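You operate a simulated robot arm through the tools that you are given. There is no shell and no other tool.

Carry out the task below with a simulated robot arm. There is one attempt and no reset: what you move stays moved.

## Task
Finish the tall green fixture's arc with the pink sheet and the white clip.
Fine: lay the sheet straight in the gap; red roller till the bubbles are out, then back; peel the film off into the FILM bin; push the clip on over the sheet's middle; the arc stays in its fixture.

It is judged by the outcome, as a careful person would: the job done as asked, and still so three seconds after it is handed in. It fails if anything else is knocked over, pushed out of place, dropped, spilled or broken. Flat cloth is picked up by pressing the open fingertips on it (5 to 10 N) and closing them slowly along it; thin cloth reads only 2 to 8 mm in the jaws.

## Robot
A 7-joint arm with a two-finger parallel gripper, fixed in place. Base frame: the origin is on the floor under the middle of its stand, x ahead of it, y to its left, z up; the work surface is at about z = 800. Units: mm, degrees, N and s.
It reaches about 1247 mm from its shoulder. Its first joint turns from -132.0 to 132.0 degrees. Payload 3.91 kg.
Tool frame: the origin (TCP) lies between the finger pads and is the grasp point; the fingertips stand 30 mm ahead of it; z points along the fingers, y is the line along which they close. Largest opening 110 mm; finger width 20, thickness 10; the body of the gripper, 48 by 112 mm, starts 55 mm behind the TCP.
Orientation is told as [roll, pitch, yaw] about the base's x, y, z axes, in that order, counted from this pose: with the fingers straight down and closing along the base's y, the tool's x points along the base's -x, its y along +y and its z along -z.

## Interface
- The arm moves only by the tool drive_tool. Its argument "increments" is a list of rows, each a list of 7 numbers: the shift along the tool's x, y, z in mm, then the turn, a rotation vector about the tool's x, y, z in degrees, then the finger opening in mm, from 0 to 110. In form: [[dx, dy, dz, wx, wy, wz, fingers], ...]. A call has 1 to 20 rows; each row shifts and turns the commanded pose from where the row before left it, along the tool's axes as they then stand. Each row takes 0.2 s and may step no farther than 50 mm and 8.6 degrees from the row before; otherwise, or with a gripper value out of range, the whole call is refused. A pose out of reach is approached as far as the arm can. The call stops where the force on the tool passes 40 N (or 10 N more than at its start, if that is more) or the arm is blocked; 0.2 s more then pass. Each finger travels about 108 mm/s and halts on what it meets, pressing with about 38 N; the grip force reading is that of the motor and also rises with nothing between the fingers. The clock runs only during rows and for 0.2 s after the last one: add rows that do not move to give the fingers time. It gives the time, the measured TCP pose, the force on the tool (base axes), the opening and the grip force at its end, in the units of the frame above (readings bear some noise), with the torque about the TCP (base axes, N m) and any sound that the robot's microphone picked up.
- Cameras (640 x 400 px; columns grow to the right, rows downward): "scene" is fixed at [220.2, 647.7, 1585.1]; the picture's right is [-0.40, -0.92, 0.00], its down [-0.74, 0.32, -0.59] and it looks along [0.54, -0.23, -0.81] (base axes); focal length 214 px, centre (320, 200). "wrist" rides on the gripper at [72, 17, -103] in the tool frame; the picture's right is [-0.23, 0.97, 0.00], its down [-0.76, -0.18, -0.62] and it looks along [-0.61, -0.14, 0.78] (tool axes); focal length 222 px, centre (320, 200). There is no depth. A picture from a camera that has moved, and an enlarged one, comes with that camera's place and axes in the base frame and with its lens.
- get_image(camera): a new picture of that camera. The clock stands still meanwhile.
- zoom(camera, box): a new picture of the part [left, top, right, bottom] of that camera's present view, enlarged. The clock stands still meanwhile.
- finish_job(): hands the job in; it is judged then, once.

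Nothing tells you positions but the pictures and the camera data. Unless the task says otherwise, let go and move clear before handing in.

The tools are called by a JSON object that holds its "method" and its "body". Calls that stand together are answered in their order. drive_tool: Moves the arm, as the interface text tells. Its arguments: {"type":"object","properties":{"increments":{"type":"array","items":{"type":"array","items":{"type":"number"}}}},"required":["increments"]} The other tools are called the same way: get_image (camera) takes a picture; zoom (camera, box) takes an enlarged picture of a part of a camera's view; finish_job () hands the job in.

At the start:

```text
t: 0.0
position: [402.7, 533.4, 1365.2]
tool_rot: [-0.1, 0.0, 0.1]
contact_force: [0.6, 0.1, 0.0]
wrist_torque: [0.0, 0.0, 0.0]
gripper_width: 110.0
gripper_force: 0.1
```

scene: 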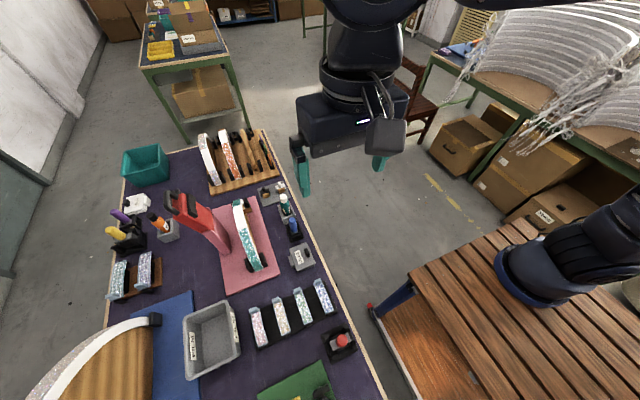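
wrist: 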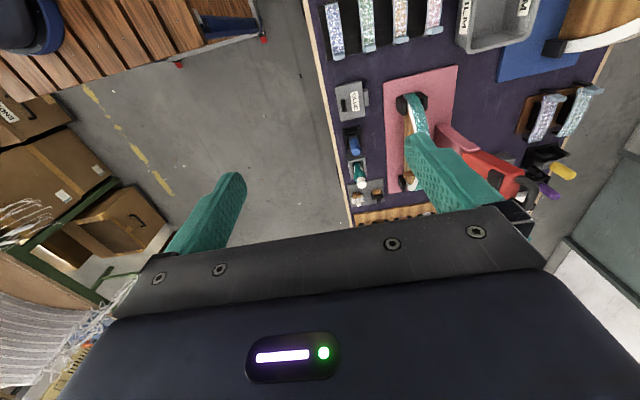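

I see a workbench with several fixtures, sheets and tools. First I'll look closer at each part of the bench before moving.

{"method": "zoom", "body": {"camera": "scene", "box": [100, 120, 260, 220]}}

{"method": "zoom", "body": {"camera": "scene", "box": [200, 180, 360, 280]}}

{"method": "zoom", "body": {"camera": "scene", "box": [220, 260, 380, 360]}}

{"method": "zoom", "body": {"camera": "scene", "box": [90, 220, 250, 320]}}

{"method": "zoom", "body": {"camera": "scene", "box": [20, 300, 180, 400]}}

{"method": "zoom", "body": {"camera": "scene", "box": [200, 300, 360, 400]}}

```text
4.00 times, centred on (180, 170) of scene
camera zoom: at [220.2, 647.7, 1585.1], right [-0.4, -0.92, 0.0], down [-0.74, 0.32, -0.59], along [0.54, -0.23, -0.81], focal length 858 px, centre (880, 320)
```

zoom: 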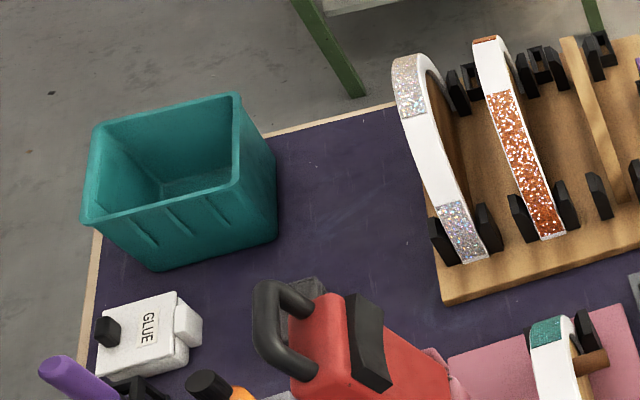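

```text
4.00 times, centred on (280, 230) of scene
camera zoom: at [220.2, 647.7, 1585.1], right [-0.4, -0.92, 0.0], down [-0.74, 0.32, -0.59], along [0.54, -0.23, -0.81], focal length 858 px, centre (480, 80)
```

zoom: 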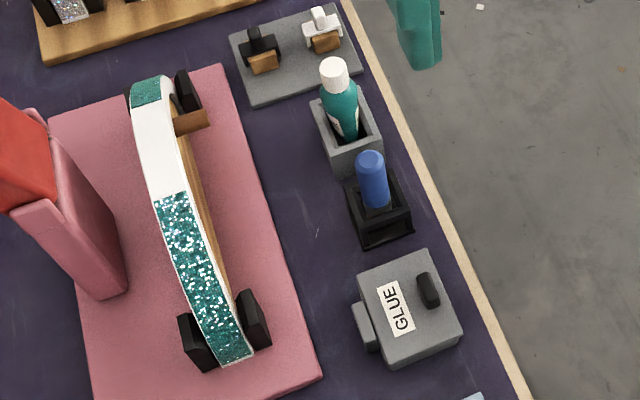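

```text
4.00 times, centred on (300, 310) of scene
camera zoom: at [220.2, 647.7, 1585.1], right [-0.4, -0.92, 0.0], down [-0.74, 0.32, -0.59], along [0.54, -0.23, -0.81], focal length 858 px, centre (400, -240)
```

zoom: 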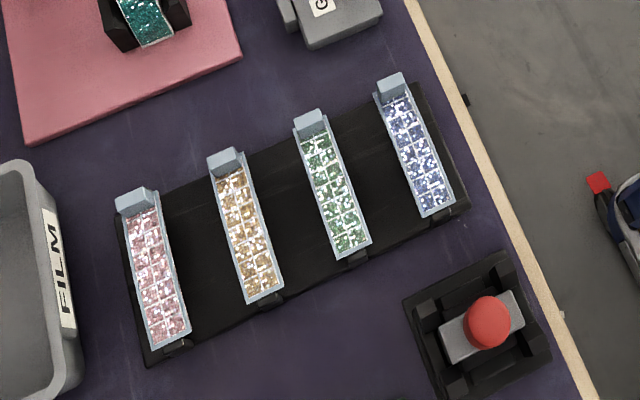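

```text
4.00 times, centred on (170, 270) of scene
camera zoom: at [220.2, 647.7, 1585.1], right [-0.4, -0.92, 0.0], down [-0.74, 0.32, -0.59], along [0.54, -0.23, -0.81], focal length 858 px, centre (920, -80)
```

zoom: 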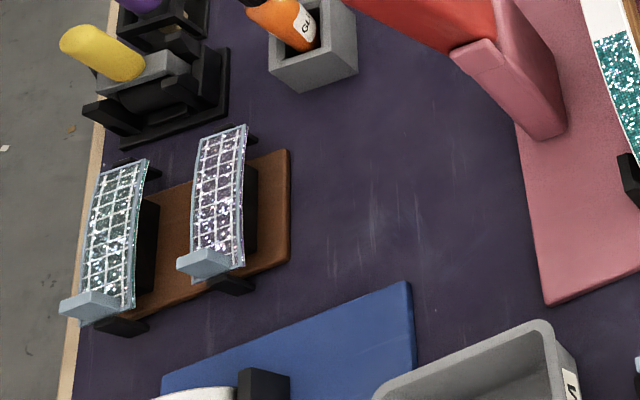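

```text
4.00 times, centred on (100, 350) of scene
camera zoom: at [220.2, 647.7, 1585.1], right [-0.4, -0.92, 0.0], down [-0.74, 0.32, -0.59], along [0.54, -0.23, -0.81], focal length 858 px, centre (1200, -400)
```

zoom: 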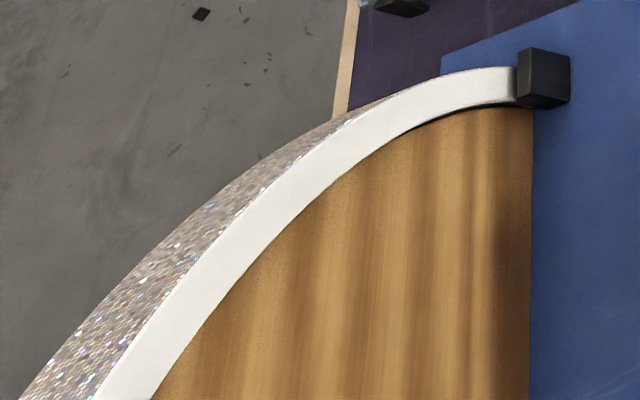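

```text
4.00 times, centred on (280, 350) of scene
camera zoom: at [220.2, 647.7, 1585.1], right [-0.4, -0.92, 0.0], down [-0.74, 0.32, -0.59], along [0.54, -0.23, -0.81], focal length 858 px, centre (480, -400)
```

zoom: 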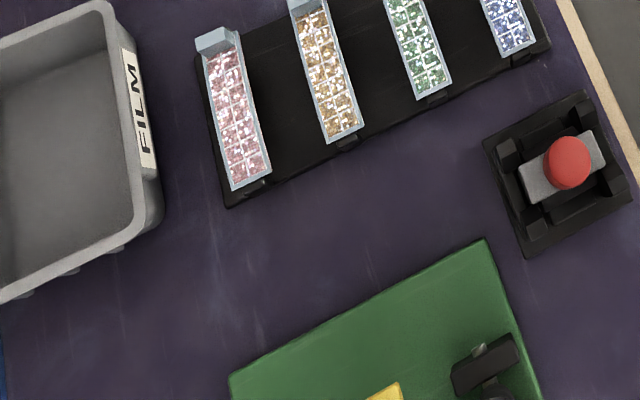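

The bench runs along my left (y from about 525 to 1290). The green-based fixture is mostly below the scene picture, around x 0–210, y 650–840. I'll zoom on the small items, then bring the wrist camera round to see it.

{"method": "zoom", "body": {"camera": "scene", "box": [240, 275, 300, 350]}}

{"method": "zoom", "body": {"camera": "scene", "box": [100, 240, 170, 310]}}

{"method": "zoom", "body": {"camera": "scene", "box": [250, 175, 310, 235]}}

{"method": "zoom", "body": {"camera": "scene", "box": [310, 315, 370, 375]}}

{"method": "zoom", "body": {"camera": "scene", "box": [250, 350, 340, 400]}}

{"method": "zoom", "body": {"camera": "scene", "box": [100, 185, 190, 255]}}

```text
5.33 times, centred on (270, 312) of scene
camera zoom: at [220.2, 647.7, 1585.1], right [-0.4, -0.92, 0.0], down [-0.74, 0.32, -0.59], along [0.54, -0.23, -0.81], focal length 1144 px, centre (587, -400)
```

zoom: 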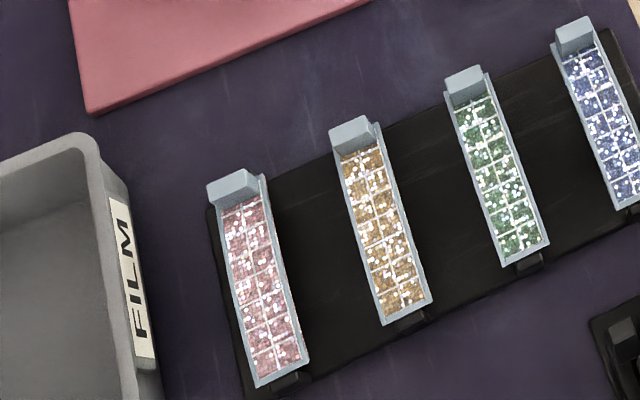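

```text
5.71 times, centred on (135, 275) of scene
camera zoom: at [220.2, 647.7, 1585.1], right [-0.4, -0.92, 0.0], down [-0.74, 0.32, -0.59], along [0.54, -0.23, -0.81], focal length 1226 px, centre (1377, -229)
```

zoom: 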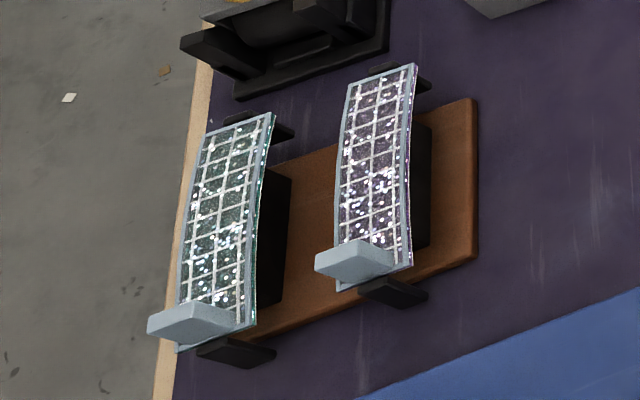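

```text
6.67 times, centred on (280, 205) of scene
camera zoom: at [220.2, 647.7, 1585.1], right [-0.4, -0.92, 0.0], down [-0.74, 0.32, -0.59], along [0.54, -0.23, -0.81], focal length 1430 px, centre (587, 167)
```

zoom: 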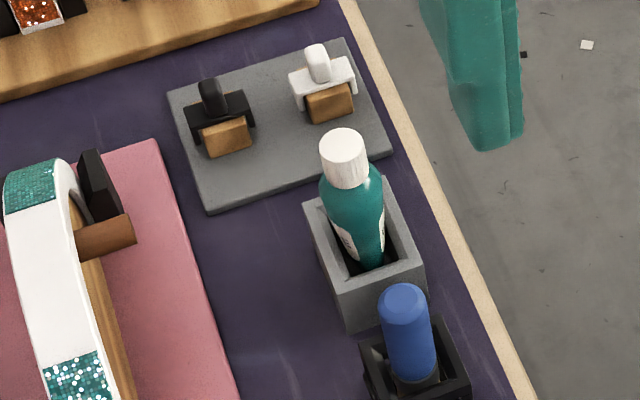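

```text
6.67 times, centred on (340, 345) of scene
camera zoom: at [220.2, 647.7, 1585.1], right [-0.4, -0.92, 0.0], down [-0.74, 0.32, -0.59], along [0.54, -0.23, -0.81], focal length 1430 px, centre (187, -767)
```

zoom: 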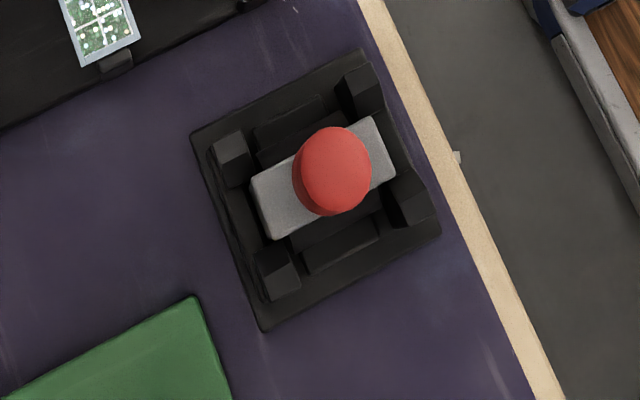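

```text
7.11 times, centred on (295, 375) of scene
camera zoom: at [220.2, 647.7, 1585.1], right [-0.4, -0.92, 0.0], down [-0.74, 0.32, -0.59], along [0.54, -0.23, -0.81], focal length 1525 px, centre (498, -1044)
```

zoom: 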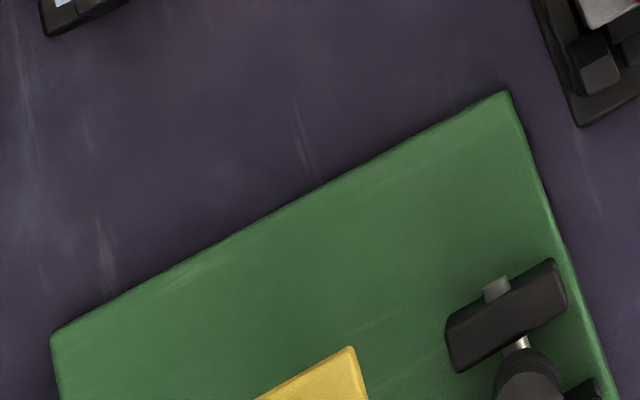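

```text
5.71 times, centred on (145, 220) of scene
camera zoom: at [220.2, 647.7, 1585.1], right [-0.4, -0.92, 0.0], down [-0.74, 0.32, -0.59], along [0.54, -0.23, -0.81], focal length 1226 px, centre (1320, 86)
```

zoom: 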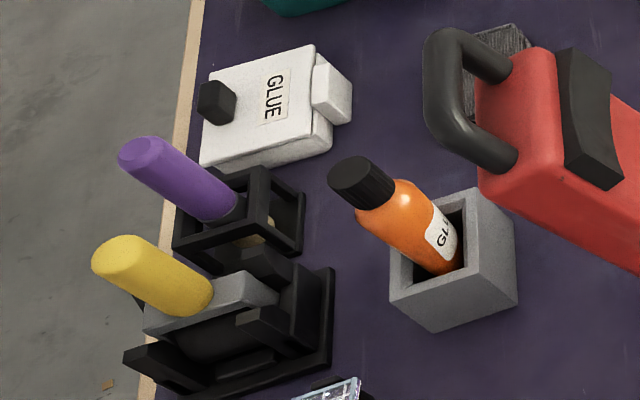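

I'm moving the arm back toward the base at height and turning it so the wrist camera looks over the green fixture.

{"method": "drive_tool", "body": {"increments": [[28.3, -11.3, 1.5, 0, 0, 0, 110], [28.3, -11.3, 1.5, 0, 0, 0, 110], [28.3, -11.3, 1.5, 0, 0, 0, 110], [28.3, -11.3, 1.5, 0, 0, 0, 110], [28.3, -11.3, 1.5, 0, 0, 0, 110], [28.3, -11.3, 1.5, 0, 0, 0, 110], [28.3, -11.3, 1.5, 0, 0, 0, 110], [28.3, -11.3, 1.5, 0, 0, 0, 110], [28.3, -11.3, 1.5, 0, 0, 0, 110], [28.3, -11.3, 1.5, 0, 0, 0, 110]]}}

{"method": "drive_tool", "body": {"increments": [[0, 0, 0, 0, 0, -8.2, 110], [0, 0, 0, 0, 0, -8.2, 110], [0, 0, 0, 0, 0, -8.2, 110], [0, 0, 0, 0, 0, -8.2, 110], [0, 0, 0, 0, 0, -8.2, 110], [0, 0, 0, 0, 0, -8.2, 110], [0, 0, 0, 0, 0, -8.2, 110], [0, 0, 0, 0, 0, -8.2, 110], [0, 0, 0, 0, 0, -8.2, 110], [0, 0, 0, 0, 0, -8.2, 110], [0, 0, 0, 0, 0, -8.0, 110]]}}

{"method": "get_image", "body": {"camera": "wrist"}}

```text
t: 2.2
position: [119.3, 421.1, 1349.9]
tool_rot: [0.0, 0.0, -0.1]
contact_force: [0.9, -0.4, 0.3]
wrist_torque: [0.01, 0.02, -0.03]
gripper_width: 109.8
gripper_force: 0.1
```

```text
t: 4.6
position: [120.8, 420.6, 1349.6]
tool_rot: [0.1, -0.1, 90.0]
contact_force: [0.7, -0.4, -0.3]
wrist_torque: [0.03, 0.01, 0.04]
gripper_width: 110.1
gripper_force: 0.1
```

```text
taken
camera wrist: at [103.1, 348.9, 1452.4], right [-0.97, 0.22, 0.0], down [0.18, 0.76, 0.62], along [0.14, 0.61, -0.78], focal length 222 px, centre (320, 200)
```

wrist: 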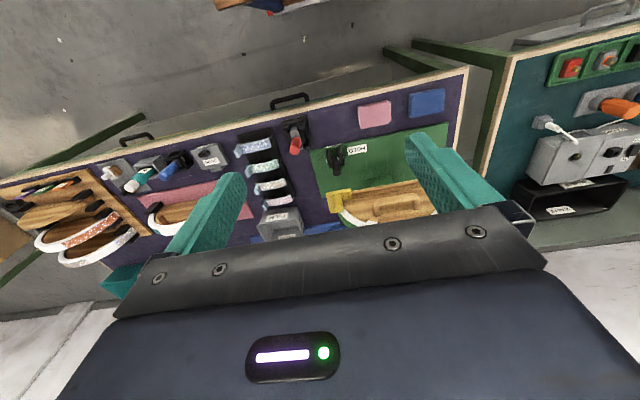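

The wrist camera now sees the green fixture (upside down in the picture). Enlarging it.

{"method": "zoom", "body": {"camera": "wrist", "box": [300, 90, 480, 230]}}

{"method": "zoom", "body": {"camera": "wrist", "box": [230, 110, 330, 190]}}

{"method": "zoom", "body": {"camera": "wrist", "box": [480, 20, 640, 220]}}

```text
2.86 times, centred on (390, 160) of wrist
camera zoom: at [103.1, 348.9, 1452.4], right [-0.97, 0.22, 0.0], down [0.18, 0.76, 0.62], along [0.14, 0.61, -0.78], focal length 635 px, centre (120, 314)
```

zoom: 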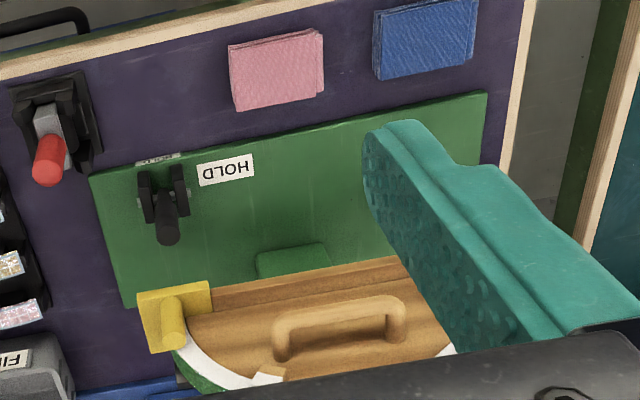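

```text
5.00 times, centred on (280, 150) of wrist
camera zoom: at [103.1, 348.9, 1452.4], right [-0.97, 0.22, 0.0], down [0.18, 0.76, 0.62], along [0.14, 0.61, -0.78], focal length 1111 px, centre (520, 450)
```

zoom: 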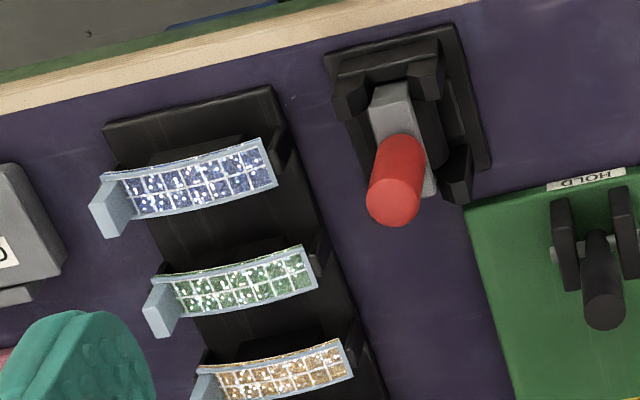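

```text
2.00 times, centred on (560, 120) of wrist
camera zoom: at [103.1, 348.9, 1452.4], right [-0.97, 0.22, 0.0], down [0.18, 0.76, 0.62], along [0.14, 0.61, -0.78], focal length 444 px, centre (-160, 360)
```

zoom: 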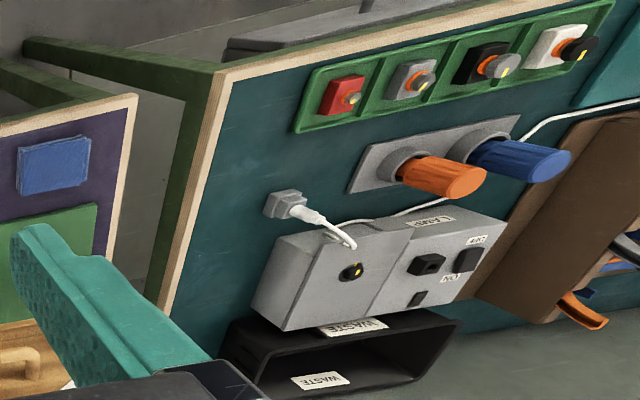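

The fixture carries a lever marked HOLD, a wooden core with handle and the arc around it. I'm moving the camera above it for a full view.

{"method": "drive_tool", "body": {"increments": [[-30, 5, 0, 0, 0, 0, 110], [-30, 5, 0, 0, 0, 0, 110], [-30, 5, 0, 0, 0, 0, 110], [-30, 5, 0, 0, 0, 0, 110], [-30, 5, 0, 0, 0, 0, 110], [-30, 5, 0, 0, 0, 0, 110], [-30, 5, 0, 0, 0, 0, 110], [-30, 5, 0, 0, 0, 0, 110]]}}

{"method": "get_image", "body": {"camera": "wrist"}}

{"method": "zoom", "body": {"camera": "wrist", "box": [240, 40, 420, 220]}}

{"method": "get_image", "body": {"camera": "scene"}}

```text
t: 6.4
position: [81.2, 660.7, 1353.2]
tool_rot: [0.0, -0.1, 89.9]
contact_force: [-0.5, -0.9, 0.5]
wrist_torque: [0.05, 0.0, -0.01]
gripper_width: 110.2
gripper_force: 0.0
```

```text
taken
camera wrist: at [63.5, 589.0, 1454.8], right [-0.97, 0.23, 0.0], down [0.18, 0.76, 0.62], along [0.14, 0.61, -0.78], focal length 222 px, centre (320, 200)
```

wrist: 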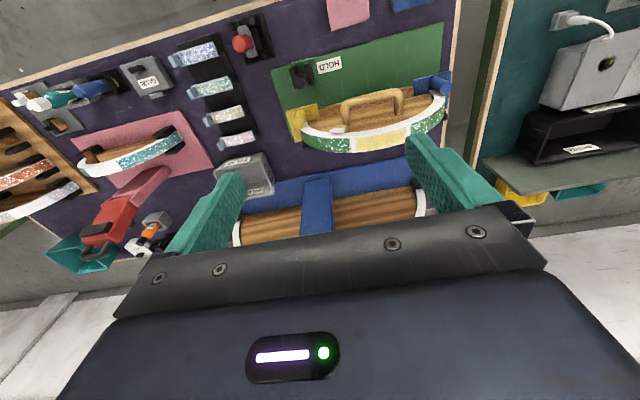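

```text
2.22 times, centred on (330, 130) of wrist
camera zoom: at [63.5, 589.0, 1454.8], right [-0.97, 0.23, 0.0], down [0.18, 0.76, 0.62], along [0.14, 0.61, -0.78], focal length 494 px, centre (298, 356)
```

zoom: 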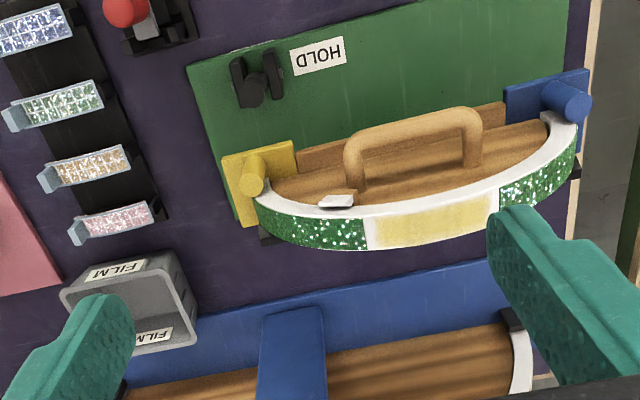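

```text
taken
```

scene: 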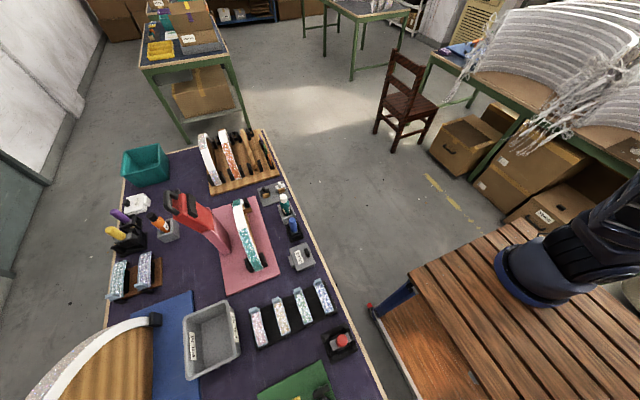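

The arc stands upright with its convex side up. It has green glitter on both sides and a yellowish (tacky) gap near the crown. I'll tilt the camera for a front view of the fixture.

{"method": "drive_tool", "body": {"increments": [[33.4, 0, 21.2, 0, 0, 0, 110], [33.4, 0, 21.2, 0, 0, 0, 110], [33.4, 0, 21.2, 0, 0, 0, 110], [33.4, 0, 21.2, 0, 0, 0, 110], [33.4, 0, 21.2, 0, 0, 0, 110], [0, 0, 0, 0, -7.5, 0, 110], [0, 0, 0, 0, -7.5, 0, 110], [0, 0, 0, 0, -7.5, 0, 110], [0, 0, 0, 0, -7.5, 0, 110]]}}

{"method": "get_image", "body": {"camera": "wrist"}}

{"method": "zoom", "body": {"camera": "wrist", "box": [200, 60, 440, 220]}}

```text
t: 8.4
position: [79.7, 493.5, 1245.1]
tool_rot: [0.0, -30.2, 90.1]
contact_force: [0.7, -0.7, 0.1]
wrist_torque: [0.01, 0.02, 0.03]
gripper_width: 109.9
gripper_force: 0.2
```

```text
taken
camera wrist: at [63.7, 379.8, 1296.7], right [-0.97, 0.2, 0.11], down [0.18, 0.35, 0.92], along [0.14, 0.92, -0.37], focal length 222 px, centre (320, 200)
```

wrist: 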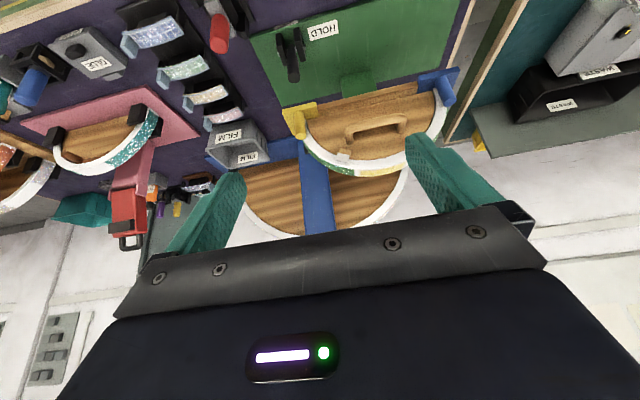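

```text
2.50 times, centred on (320, 140) of wrist
camera zoom: at [63.7, 379.8, 1296.7], right [-0.97, 0.2, 0.11], down [0.18, 0.35, 0.92], along [0.14, 0.92, -0.37], focal length 555 px, centre (320, 350)
```

zoom: 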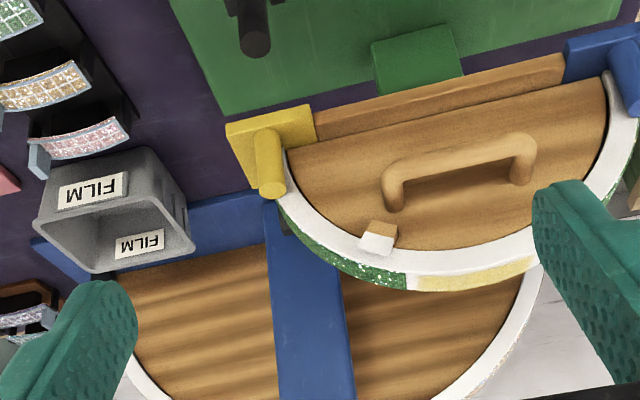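

Now I see the arc on its wooden core between a yellow and a blue end block, with a HOLD lever on the base. Zooming on the lever and the details.

{"method": "zoom", "body": {"camera": "wrist", "box": [260, 15, 360, 85]}}

{"method": "zoom", "body": {"camera": "wrist", "box": [280, 90, 360, 180]}}

{"method": "zoom", "body": {"camera": "wrist", "box": [380, 50, 480, 180]}}

{"method": "zoom", "body": {"camera": "wrist", "box": [110, 0, 260, 170]}}

{"method": "zoom", "body": {"camera": "wrist", "box": [30, 90, 200, 220]}}

```text
5.71 times, centred on (310, 50) of wrist
camera zoom: at [63.7, 379.8, 1296.7], right [-0.97, 0.2, 0.11], down [0.18, 0.35, 0.92], along [0.14, 0.92, -0.37], focal length 1269 px, centre (377, 1057)
```

zoom: 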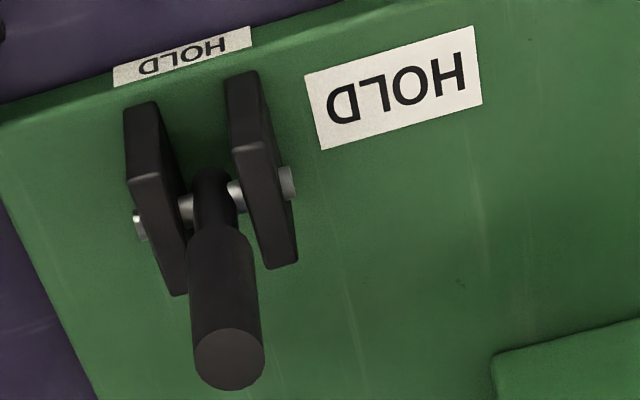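

```text
4.44 times, centred on (320, 135) of wrist
camera zoom: at [63.7, 379.8, 1296.7], right [-0.97, 0.2, 0.11], down [0.18, 0.35, 0.92], along [0.14, 0.92, -0.37], focal length 987 px, centre (320, 489)
```

zoom: 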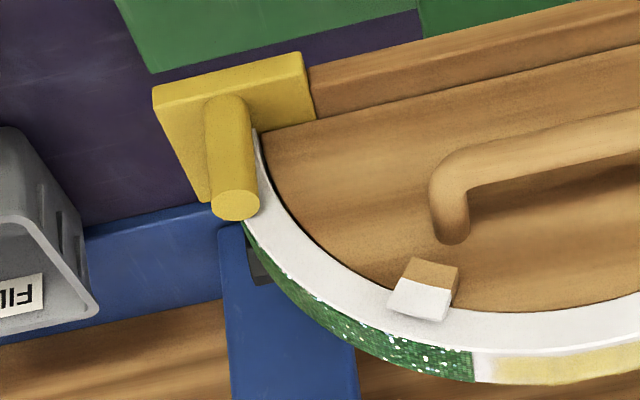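

```text
3.08 times, centred on (430, 115) of wrist
camera zoom: at [63.7, 379.8, 1296.7], right [-0.97, 0.2, 0.11], down [0.18, 0.35, 0.92], along [0.14, 0.92, -0.37], focal length 684 px, centre (-18, 462)
```

zoom: 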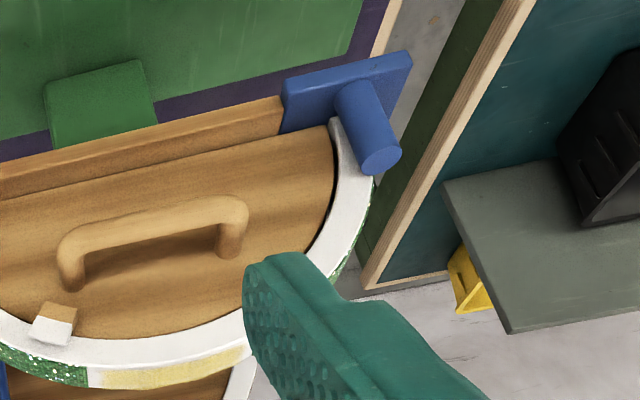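

```text
2.35 times, centred on (185, 85) of wrist
camera zoom: at [63.7, 379.8, 1296.7], right [-0.97, 0.2, 0.11], down [0.18, 0.35, 0.92], along [0.14, 0.92, -0.37], focal length 523 px, centre (638, 471)
```

zoom: 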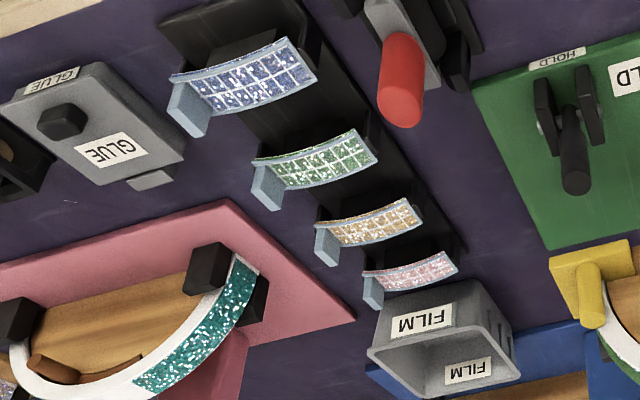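

```text
3.08 times, centred on (115, 155) of wrist
camera zoom: at [63.7, 379.8, 1296.7], right [-0.97, 0.2, 0.11], down [0.18, 0.35, 0.92], along [0.14, 0.92, -0.37], focal length 684 px, centre (951, 338)
```

zoom: 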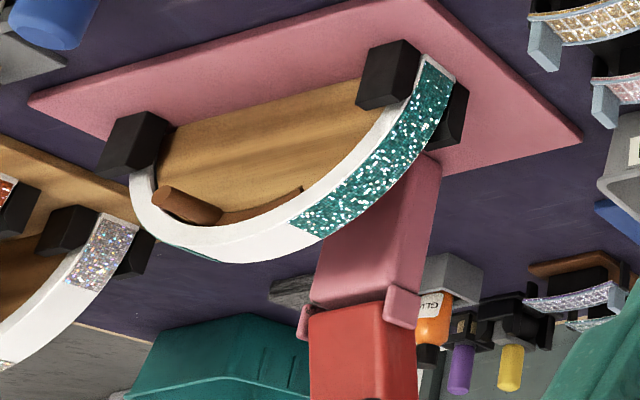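

The lever stands upright. I want to understand what it does and how the arc is held, so I'm enlarging more details from here.

{"method": "zoom", "body": {"camera": "wrist", "box": [290, 85, 350, 125]}}

{"method": "zoom", "body": {"camera": "wrist", "box": [325, 135, 415, 185]}}

{"method": "zoom", "body": {"camera": "wrist", "box": [335, 60, 395, 110]}}

{"method": "zoom", "body": {"camera": "wrist", "box": [200, 75, 250, 130]}}

```text
10.00 times, centred on (320, 105) of wrist
camera zoom: at [63.7, 379.8, 1296.7], right [-0.97, 0.2, 0.11], down [0.18, 0.35, 0.92], along [0.14, 0.92, -0.37], focal length 2221 px, centre (320, 1150)
```

zoom: 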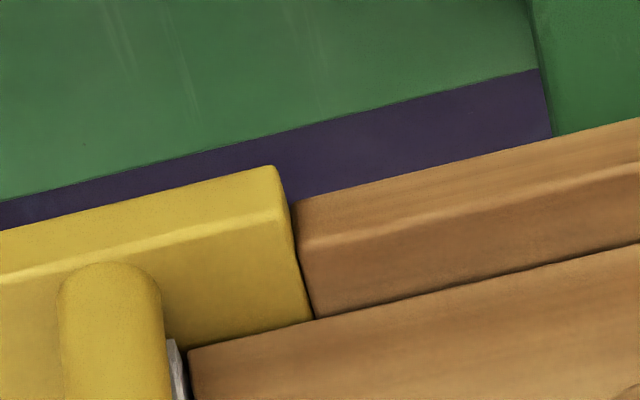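

```text
7.11 times, centred on (370, 160) of wrist
camera zoom: at [63.7, 379.8, 1296.7], right [-0.97, 0.2, 0.11], down [0.18, 0.35, 0.92], along [0.14, 0.92, -0.37], focal length 1580 px, centre (-36, 484)
```

zoom: 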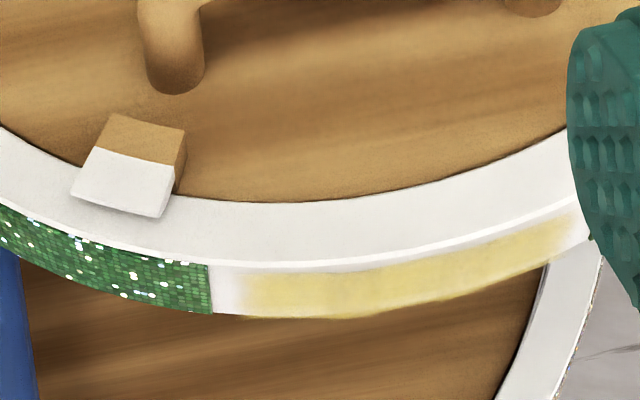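

```text
8.00 times, centred on (365, 85) of wrist
camera zoom: at [63.7, 379.8, 1296.7], right [-0.97, 0.2, 0.11], down [0.18, 0.35, 0.92], along [0.14, 0.92, -0.37], focal length 1777 px, centre (-40, 1120)
```

zoom: 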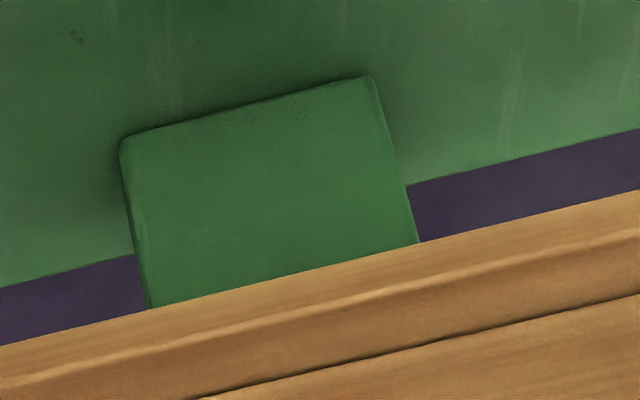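

```text
7.27 times, centred on (225, 102) of wrist
camera zoom: at [63.7, 379.8, 1296.7], right [-0.97, 0.2, 0.11], down [0.18, 0.35, 0.92], along [0.14, 0.92, -0.37], focal length 1615 px, centre (1011, 909)
```

zoom: 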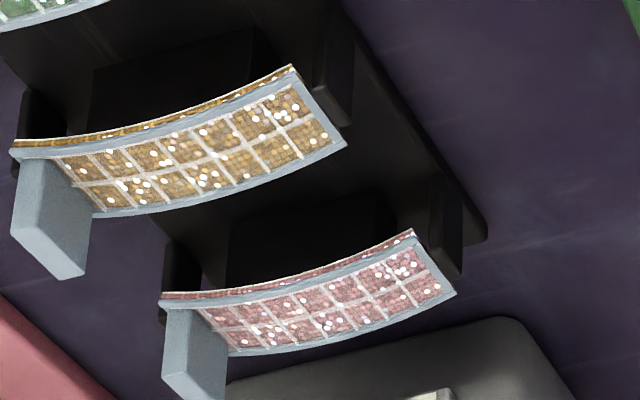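

The green column carries the wooden core above the bench, and the pink sheet lies curved on a saddle with a grey tab standing up at its +x end. I'm moving the camera over the sheets for position measurement.

{"method": "drive_tool", "body": {"increments": [[0, 0, 0, 0, 7.55, 0, 110], [0, 0, 0, 0, 7.55, 0, 110], [0, 0, 0, 0, 7.55, 0, 110], [0, 0, 0, 0, 7.55, 0, 110], [-24.6, -33.75, 8.1, 0, 0, 0, 110], [-24.6, -33.75, 8.1, 0, 0, 0, 110], [-24.6, -33.75, 8.1, 0, 0, 0, 110], [-24.6, -33.75, 8.1, 0, 0, 0, 110], [-24.6, -33.75, 8.1, 0, 0, 0, 110], [-24.6, -33.75, 8.1, 0, 0, 0, 110], [-24.6, -33.75, 8.1, 0, 0, 0, 110], [-24.6, -33.75, 8.1, 0, 0, 0, 110]]}}

{"method": "get_image", "body": {"camera": "wrist"}}

{"method": "zoom", "body": {"camera": "wrist", "box": [260, 60, 400, 160]}}

```text
t: 11.0
position: [348.7, 688.7, 1182.0]
tool_rot: [0.0, 0.1, 90.0]
contact_force: [-0.6, -0.8, 0.5]
wrist_torque: [0.02, -0.05, -0.02]
gripper_width: 109.9
gripper_force: 0.0
```

```text
taken
camera wrist: at [332.3, 617.3, 1283.9], right [-0.97, 0.23, 0.0], down [0.18, 0.76, 0.62], along [0.14, 0.6, -0.78], focal length 222 px, centre (320, 200)
```

wrist: 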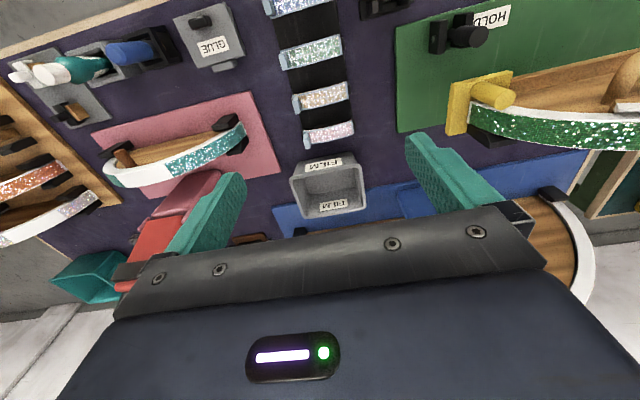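

```text
4.00 times, centred on (330, 110) of wrist
camera zoom: at [332.3, 617.3, 1283.9], right [-0.97, 0.23, 0.0], down [0.18, 0.76, 0.62], along [0.14, 0.6, -0.78], focal length 888 px, centre (280, 560)
```

zoom: 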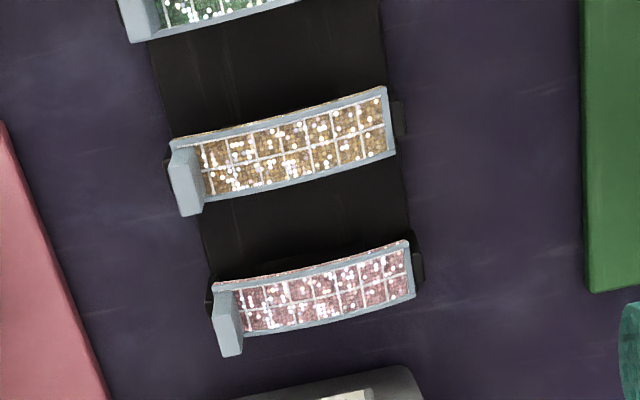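

{"method": "zoom", "body": {"camera": "wrist", "box": [305, 112, 373, 154]}}

{"method": "zoom", "body": {"camera": "wrist", "box": [440, 50, 640, 160]}}

{"method": "zoom", "body": {"camera": "wrist", "box": [340, 0, 420, 40]}}

{"method": "zoom", "body": {"camera": "wrist", "box": [40, 90, 120, 135]}}

```text
9.41 times, centred on (339, 133) of wrist
camera zoom: at [332.3, 617.3, 1283.9], right [-0.97, 0.23, 0.0], down [0.18, 0.76, 0.62], along [0.14, 0.6, -0.78], focal length 2091 px, centre (141, 831)
```

zoom: 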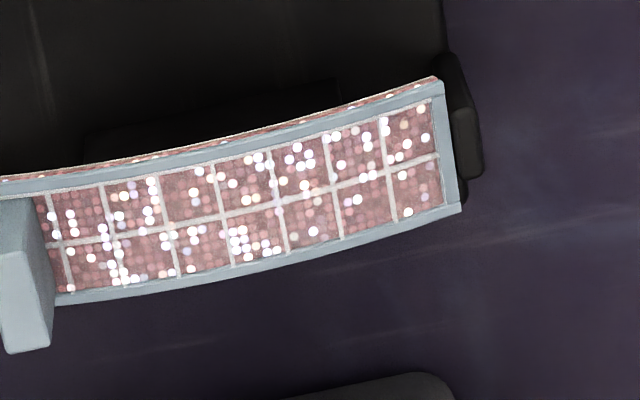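

```text
3.20 times, centred on (540, 105) of wrist
camera zoom: at [332.3, 617.3, 1283.9], right [-0.97, 0.23, 0.0], down [0.18, 0.76, 0.62], along [0.14, 0.6, -0.78], focal length 711 px, centre (-384, 504)
```

zoom: 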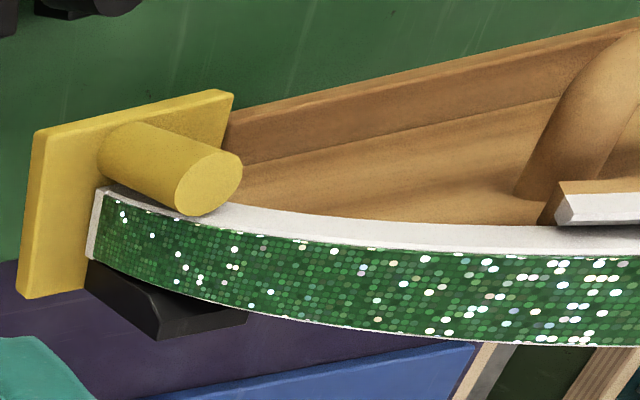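

```text
8.00 times, centred on (380, 20) of wrist
camera zoom: at [332.3, 617.3, 1283.9], right [-0.97, 0.23, 0.0], down [0.18, 0.76, 0.62], along [0.14, 0.6, -0.78], focal length 1777 px, centre (-160, 1640)
```

zoom: 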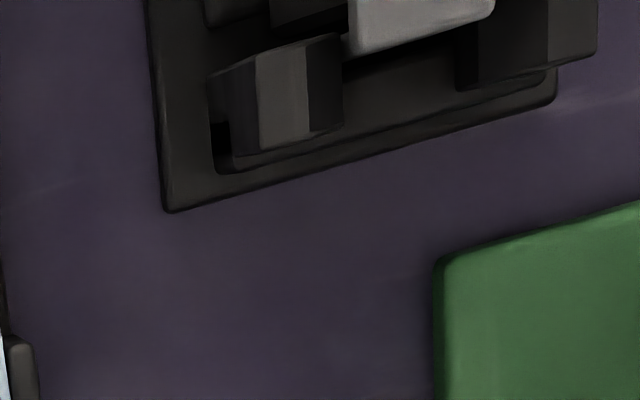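

```text
8.00 times, centred on (80, 112) of wrist
camera zoom: at [332.3, 617.3, 1283.9], right [-0.97, 0.23, 0.0], down [0.18, 0.76, 0.62], along [0.14, 0.6, -0.78], focal length 1777 px, centre (2240, 900)
```

zoom: 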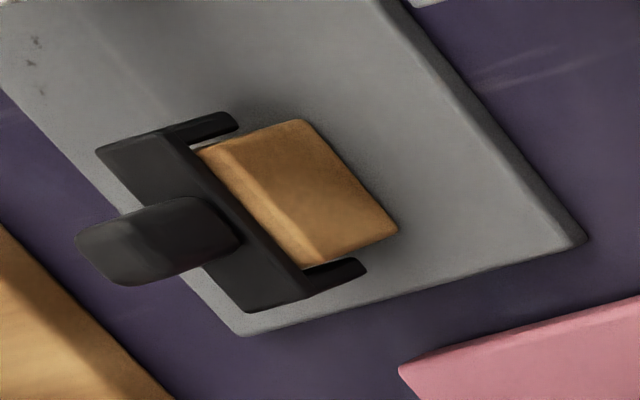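

The arc stands in a vertical plane. Its top surface is at about z 1105–1113 and y 744–771, and the gap is centred near x≈3. The pink sheet lies at x 306–405, y 779–806, z≈845. Going closer to the sheet and its tab.

{"method": "drive_tool", "body": {"increments": [[-14.3, -1, 32.8, 0, 0, 0, 110], [-14.3, -1, 32.8, 0, 0, 0, 110], [-14.3, -1, 32.8, 0, 0, 0, 110], [-14.3, -1, 32.8, 0, 0, 0, 110], [-14.3, -1, 32.8, 0, 0, 0, 110], [-14.3, -1, 32.8, 0, 0, 0, 110]]}}

{"method": "get_image", "body": {"camera": "wrist"}}

{"method": "zoom", "body": {"camera": "wrist", "box": [240, 70, 400, 170]}}

```text
t: 12.4
position: [355.5, 775.4, 981.5]
tool_rot: [0.1, 0.0, 90.0]
contact_force: [-0.1, -0.3, 0.4]
wrist_torque: [0.04, -0.02, -0.03]
gripper_width: 110.2
gripper_force: 0.1
```

```text
taken
camera wrist: at [339.1, 704.1, 1084.1], right [-0.97, 0.23, 0.0], down [0.18, 0.76, 0.62], along [0.14, 0.6, -0.78], focal length 222 px, centre (320, 200)
```

wrist: 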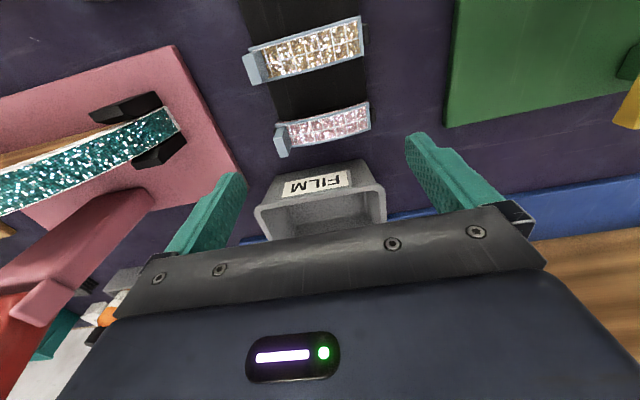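

```text
4.00 times, centred on (320, 120) of wrist
camera zoom: at [339.1, 704.1, 1084.1], right [-0.97, 0.23, 0.0], down [0.18, 0.76, 0.62], along [0.14, 0.6, -0.78], focal length 888 px, centre (320, 520)
```

zoom: 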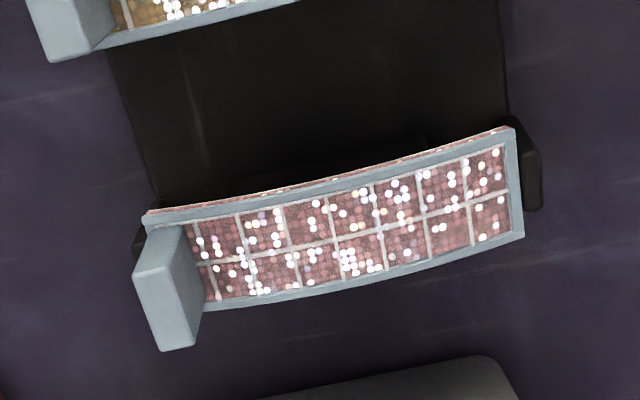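

The grey tab is a block standing up about 28 mm, about 9 mm thick along x and about 24 mm wide along y, so it suits gripping along x at yaw 90. Next I'm going over the gap for close measurement.

{"method": "drive_tool", "body": {"increments": [[0, 0, -44.5, 0, 0, 0, 110], [0, 0, -44.5, 0, 0, 0, 110], [0, 0, -44.5, 0, 0, 0, 110], [0, 0, -44.5, 0, 0, 0, 110], [0, 0, -44.5, 0, 0, 0, 110], [0, 0, -44.5, 0, 0, 0, 110], [4, 44, 0, 0, 0, 0, 110], [4, 44, 0, 0, 0, 0, 110], [4, 44, 0, 0, 0, 0, 110], [4, 44, 0, 0, 0, 0, 110], [4, 44, 0, 0, 0, 0, 110], [4, 44, 0, 0, 0, 0, 110], [4, 44, 0, 0, 0, 0, 110], [4, 44, 0, 0, 0, 0, 110]]}}

{"method": "get_image", "body": {"camera": "wrist"}}

{"method": "zoom", "body": {"camera": "wrist", "box": [240, 70, 400, 170]}}

```text
t: 15.4
position: [3.4, 742.1, 1248.1]
tool_rot: [0.0, 0.2, 89.9]
contact_force: [0.9, 0.4, -0.2]
wrist_torque: [-0.02, 0.06, -0.01]
gripper_width: 110.1
gripper_force: 0.1
```

```text
taken
camera wrist: at [-13.6, 670.7, 1350.1], right [-0.97, 0.23, 0.0], down [0.18, 0.76, 0.62], along [0.14, 0.6, -0.78], focal length 222 px, centre (320, 200)
```

wrist: 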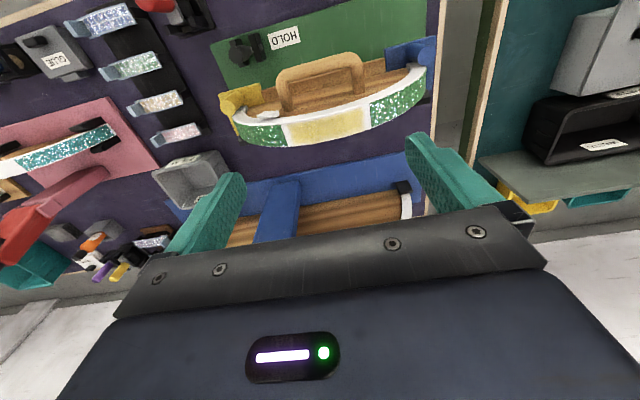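

```text
4.00 times, centred on (320, 120) of wrist
camera zoom: at [-13.6, 670.7, 1350.1], right [-0.97, 0.23, 0.0], down [0.18, 0.76, 0.62], along [0.14, 0.6, -0.78], focal length 888 px, centre (320, 520)
```

zoom: 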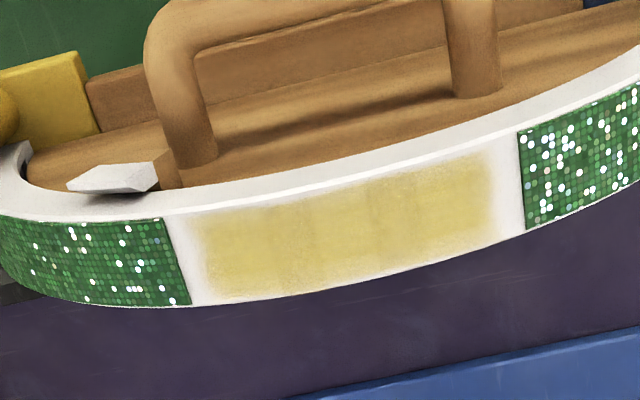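

The gap reads x −49…50, y 747.6…774, z≈1102 at its ends, square to the x axis. Now a closer look at the HOLD lever and the ends of the arc from here.

{"method": "zoom", "body": {"camera": "wrist", "box": [210, 10, 320, 80]}}

{"method": "zoom", "body": {"camera": "wrist", "box": [210, 75, 290, 155]}}

{"method": "zoom", "body": {"camera": "wrist", "box": [360, 20, 450, 120]}}

{"method": "zoom", "body": {"camera": "wrist", "box": [130, 0, 220, 40]}}

```text
5.71 times, centred on (265, 45) of wrist
camera zoom: at [-13.6, 670.7, 1350.1], right [-0.97, 0.23, 0.0], down [0.18, 0.76, 0.62], along [0.14, 0.6, -0.78], focal length 1269 px, centre (634, 1086)
```

zoom: 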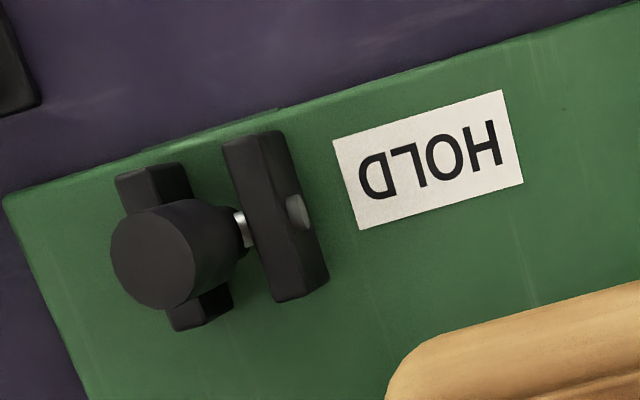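

```text
5.00 times, centred on (250, 115) of wrist
camera zoom: at [-13.6, 670.7, 1350.1], right [-0.97, 0.23, 0.0], down [0.18, 0.76, 0.62], along [0.14, 0.6, -0.78], focal length 1111 px, centre (670, 625)
```

zoom: 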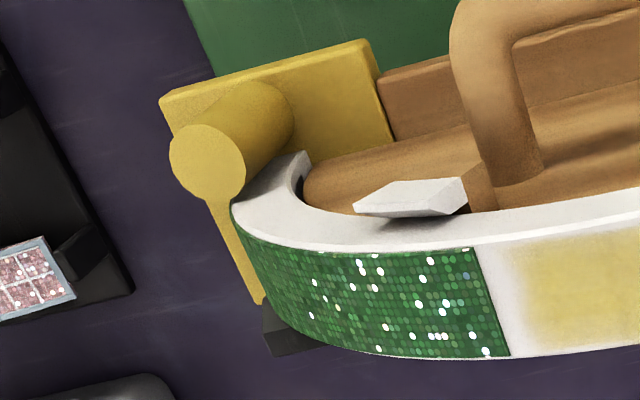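

```text
4.00 times, centred on (405, 70) of wrist
camera zoom: at [-13.6, 670.7, 1350.1], right [-0.97, 0.23, 0.0], down [0.18, 0.76, 0.62], along [0.14, 0.6, -0.78], focal length 888 px, centre (-20, 720)
```

zoom: 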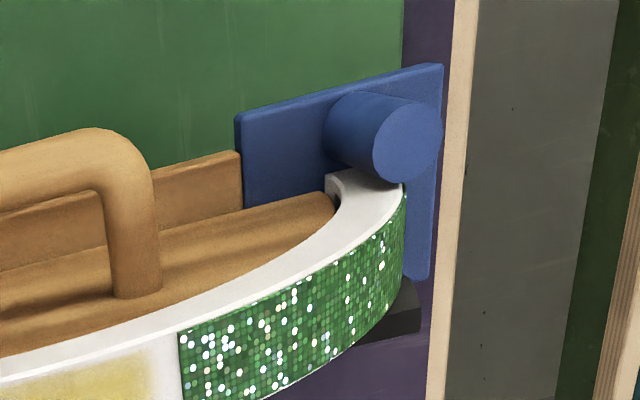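

```text
7.11 times, centred on (175, 20) of wrist
camera zoom: at [-13.6, 670.7, 1350.1], right [-0.97, 0.23, 0.0], down [0.18, 0.76, 0.62], along [0.14, 0.6, -0.78], focal length 1580 px, centre (1351, 1480)
```

zoom: 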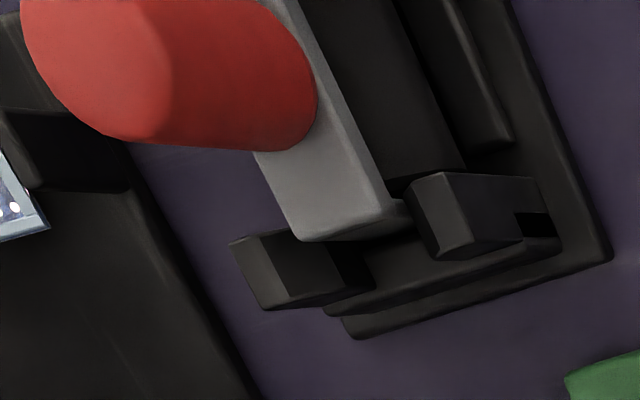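

The arc ends rest on the yellow and blue plates, and the lever stands exactly upright. I'll leave the lever alone for now. Next I'm measuring the red roller in its cradle.

{"method": "drive_tool", "body": {"increments": [[30, -37, 8, 0, 0, 0, 110], [30, -37, 8, 0, 0, 0, 110], [30, -37, 8, 0, 0, 0, 110], [30, -37, 8, 0, 0, 0, 110], [30, -37, 8, 0, 0, 0, 110], [30, -37, 8, 0, 0, 0, 110]]}}

{"method": "get_image", "body": {"camera": "wrist"}}

{"method": "zoom", "body": {"camera": "wrist", "box": [270, 70, 370, 150]}}

```text
t: 16.8
position: [226.8, 565.1, 1202.3]
tool_rot: [0.0, 0.2, 90.0]
contact_force: [-0.1, -0.8, -0.7]
wrist_torque: [0.01, -0.04, 0.0]
gripper_width: 110.2
gripper_force: 0.1
```

```text
taken
camera wrist: at [210.3, 492.8, 1304.5], right [-0.97, 0.23, 0.0], down [0.18, 0.76, 0.62], along [0.14, 0.6, -0.78], focal length 222 px, centre (320, 200)
```

wrist: 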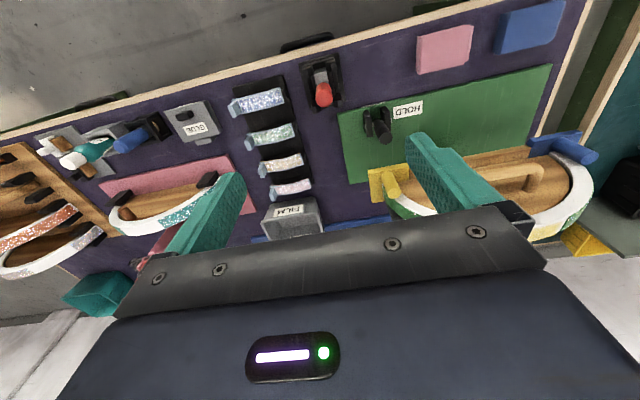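

```text
5.00 times, centred on (320, 110) of wrist
camera zoom: at [210.3, 492.8, 1304.5], right [-0.97, 0.23, 0.0], down [0.18, 0.76, 0.62], along [0.14, 0.6, -0.78], focal length 1111 px, centre (320, 650)
```

zoom: 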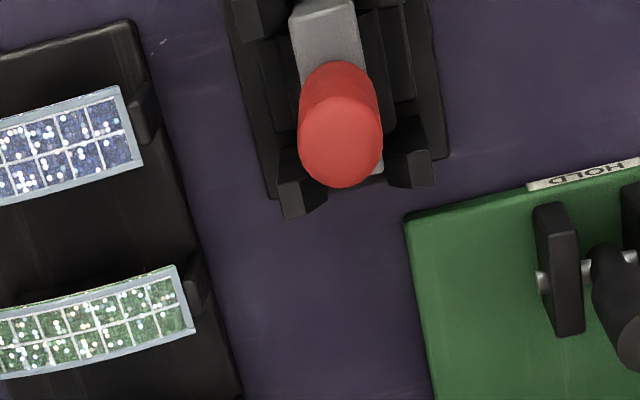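

{"method": "drive_tool", "body": {"increments": [[0, 0, 35, 0, 0, 0, 110], [0, 0, 35, 0, 0, 0, 110], [0, 0, 35, 0, 0, 0, 110], [0, 0, 35, 0, 0, 0, 110]]}}

{"method": "zoom", "body": {"camera": "wrist", "box": [240, 70, 400, 170]}}

{"method": "zoom", "body": {"camera": "wrist", "box": [240, 0, 400, 100]}}

{"method": "get_image", "body": {"camera": "scene"}}

```text
t: 17.8
position: [226.3, 563.8, 1061.1]
tool_rot: [0.0, 0.2, 90.0]
contact_force: [-0.5, 0.0, -0.5]
wrist_torque: [0.01, 0.01, 0.02]
gripper_width: 110.0
gripper_force: 0.1
```

```text
4.00 times, centred on (320, 120) of wrist
camera zoom: at [209.7, 492.4, 1163.2], right [-0.97, 0.23, 0.0], down [0.18, 0.76, 0.62], along [0.14, 0.6, -0.78], focal length 888 px, centre (320, 520)
```

zoom: 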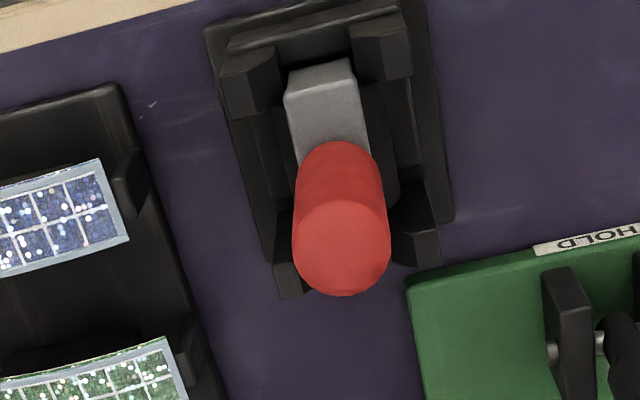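

```text
4.00 times, centred on (320, 50) of wrist
camera zoom: at [209.7, 492.4, 1163.2], right [-0.97, 0.23, 0.0], down [0.18, 0.76, 0.62], along [0.14, 0.6, -0.78], focal length 888 px, centre (320, 800)
```

zoom: 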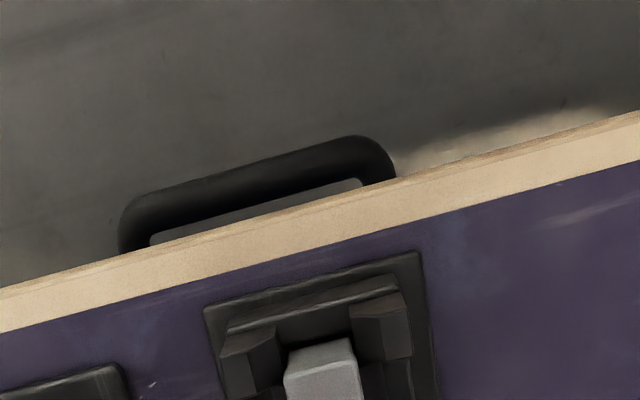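

```text
taken
```

scene: 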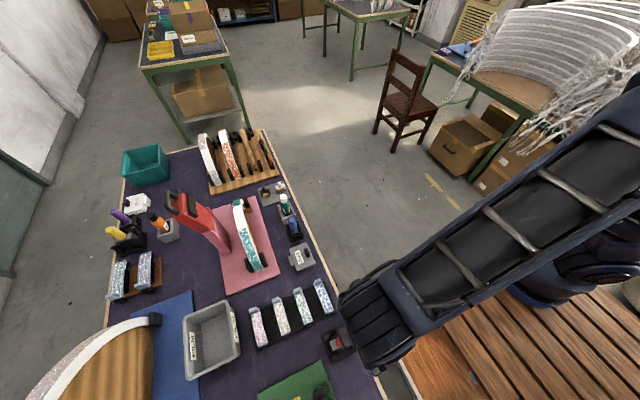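

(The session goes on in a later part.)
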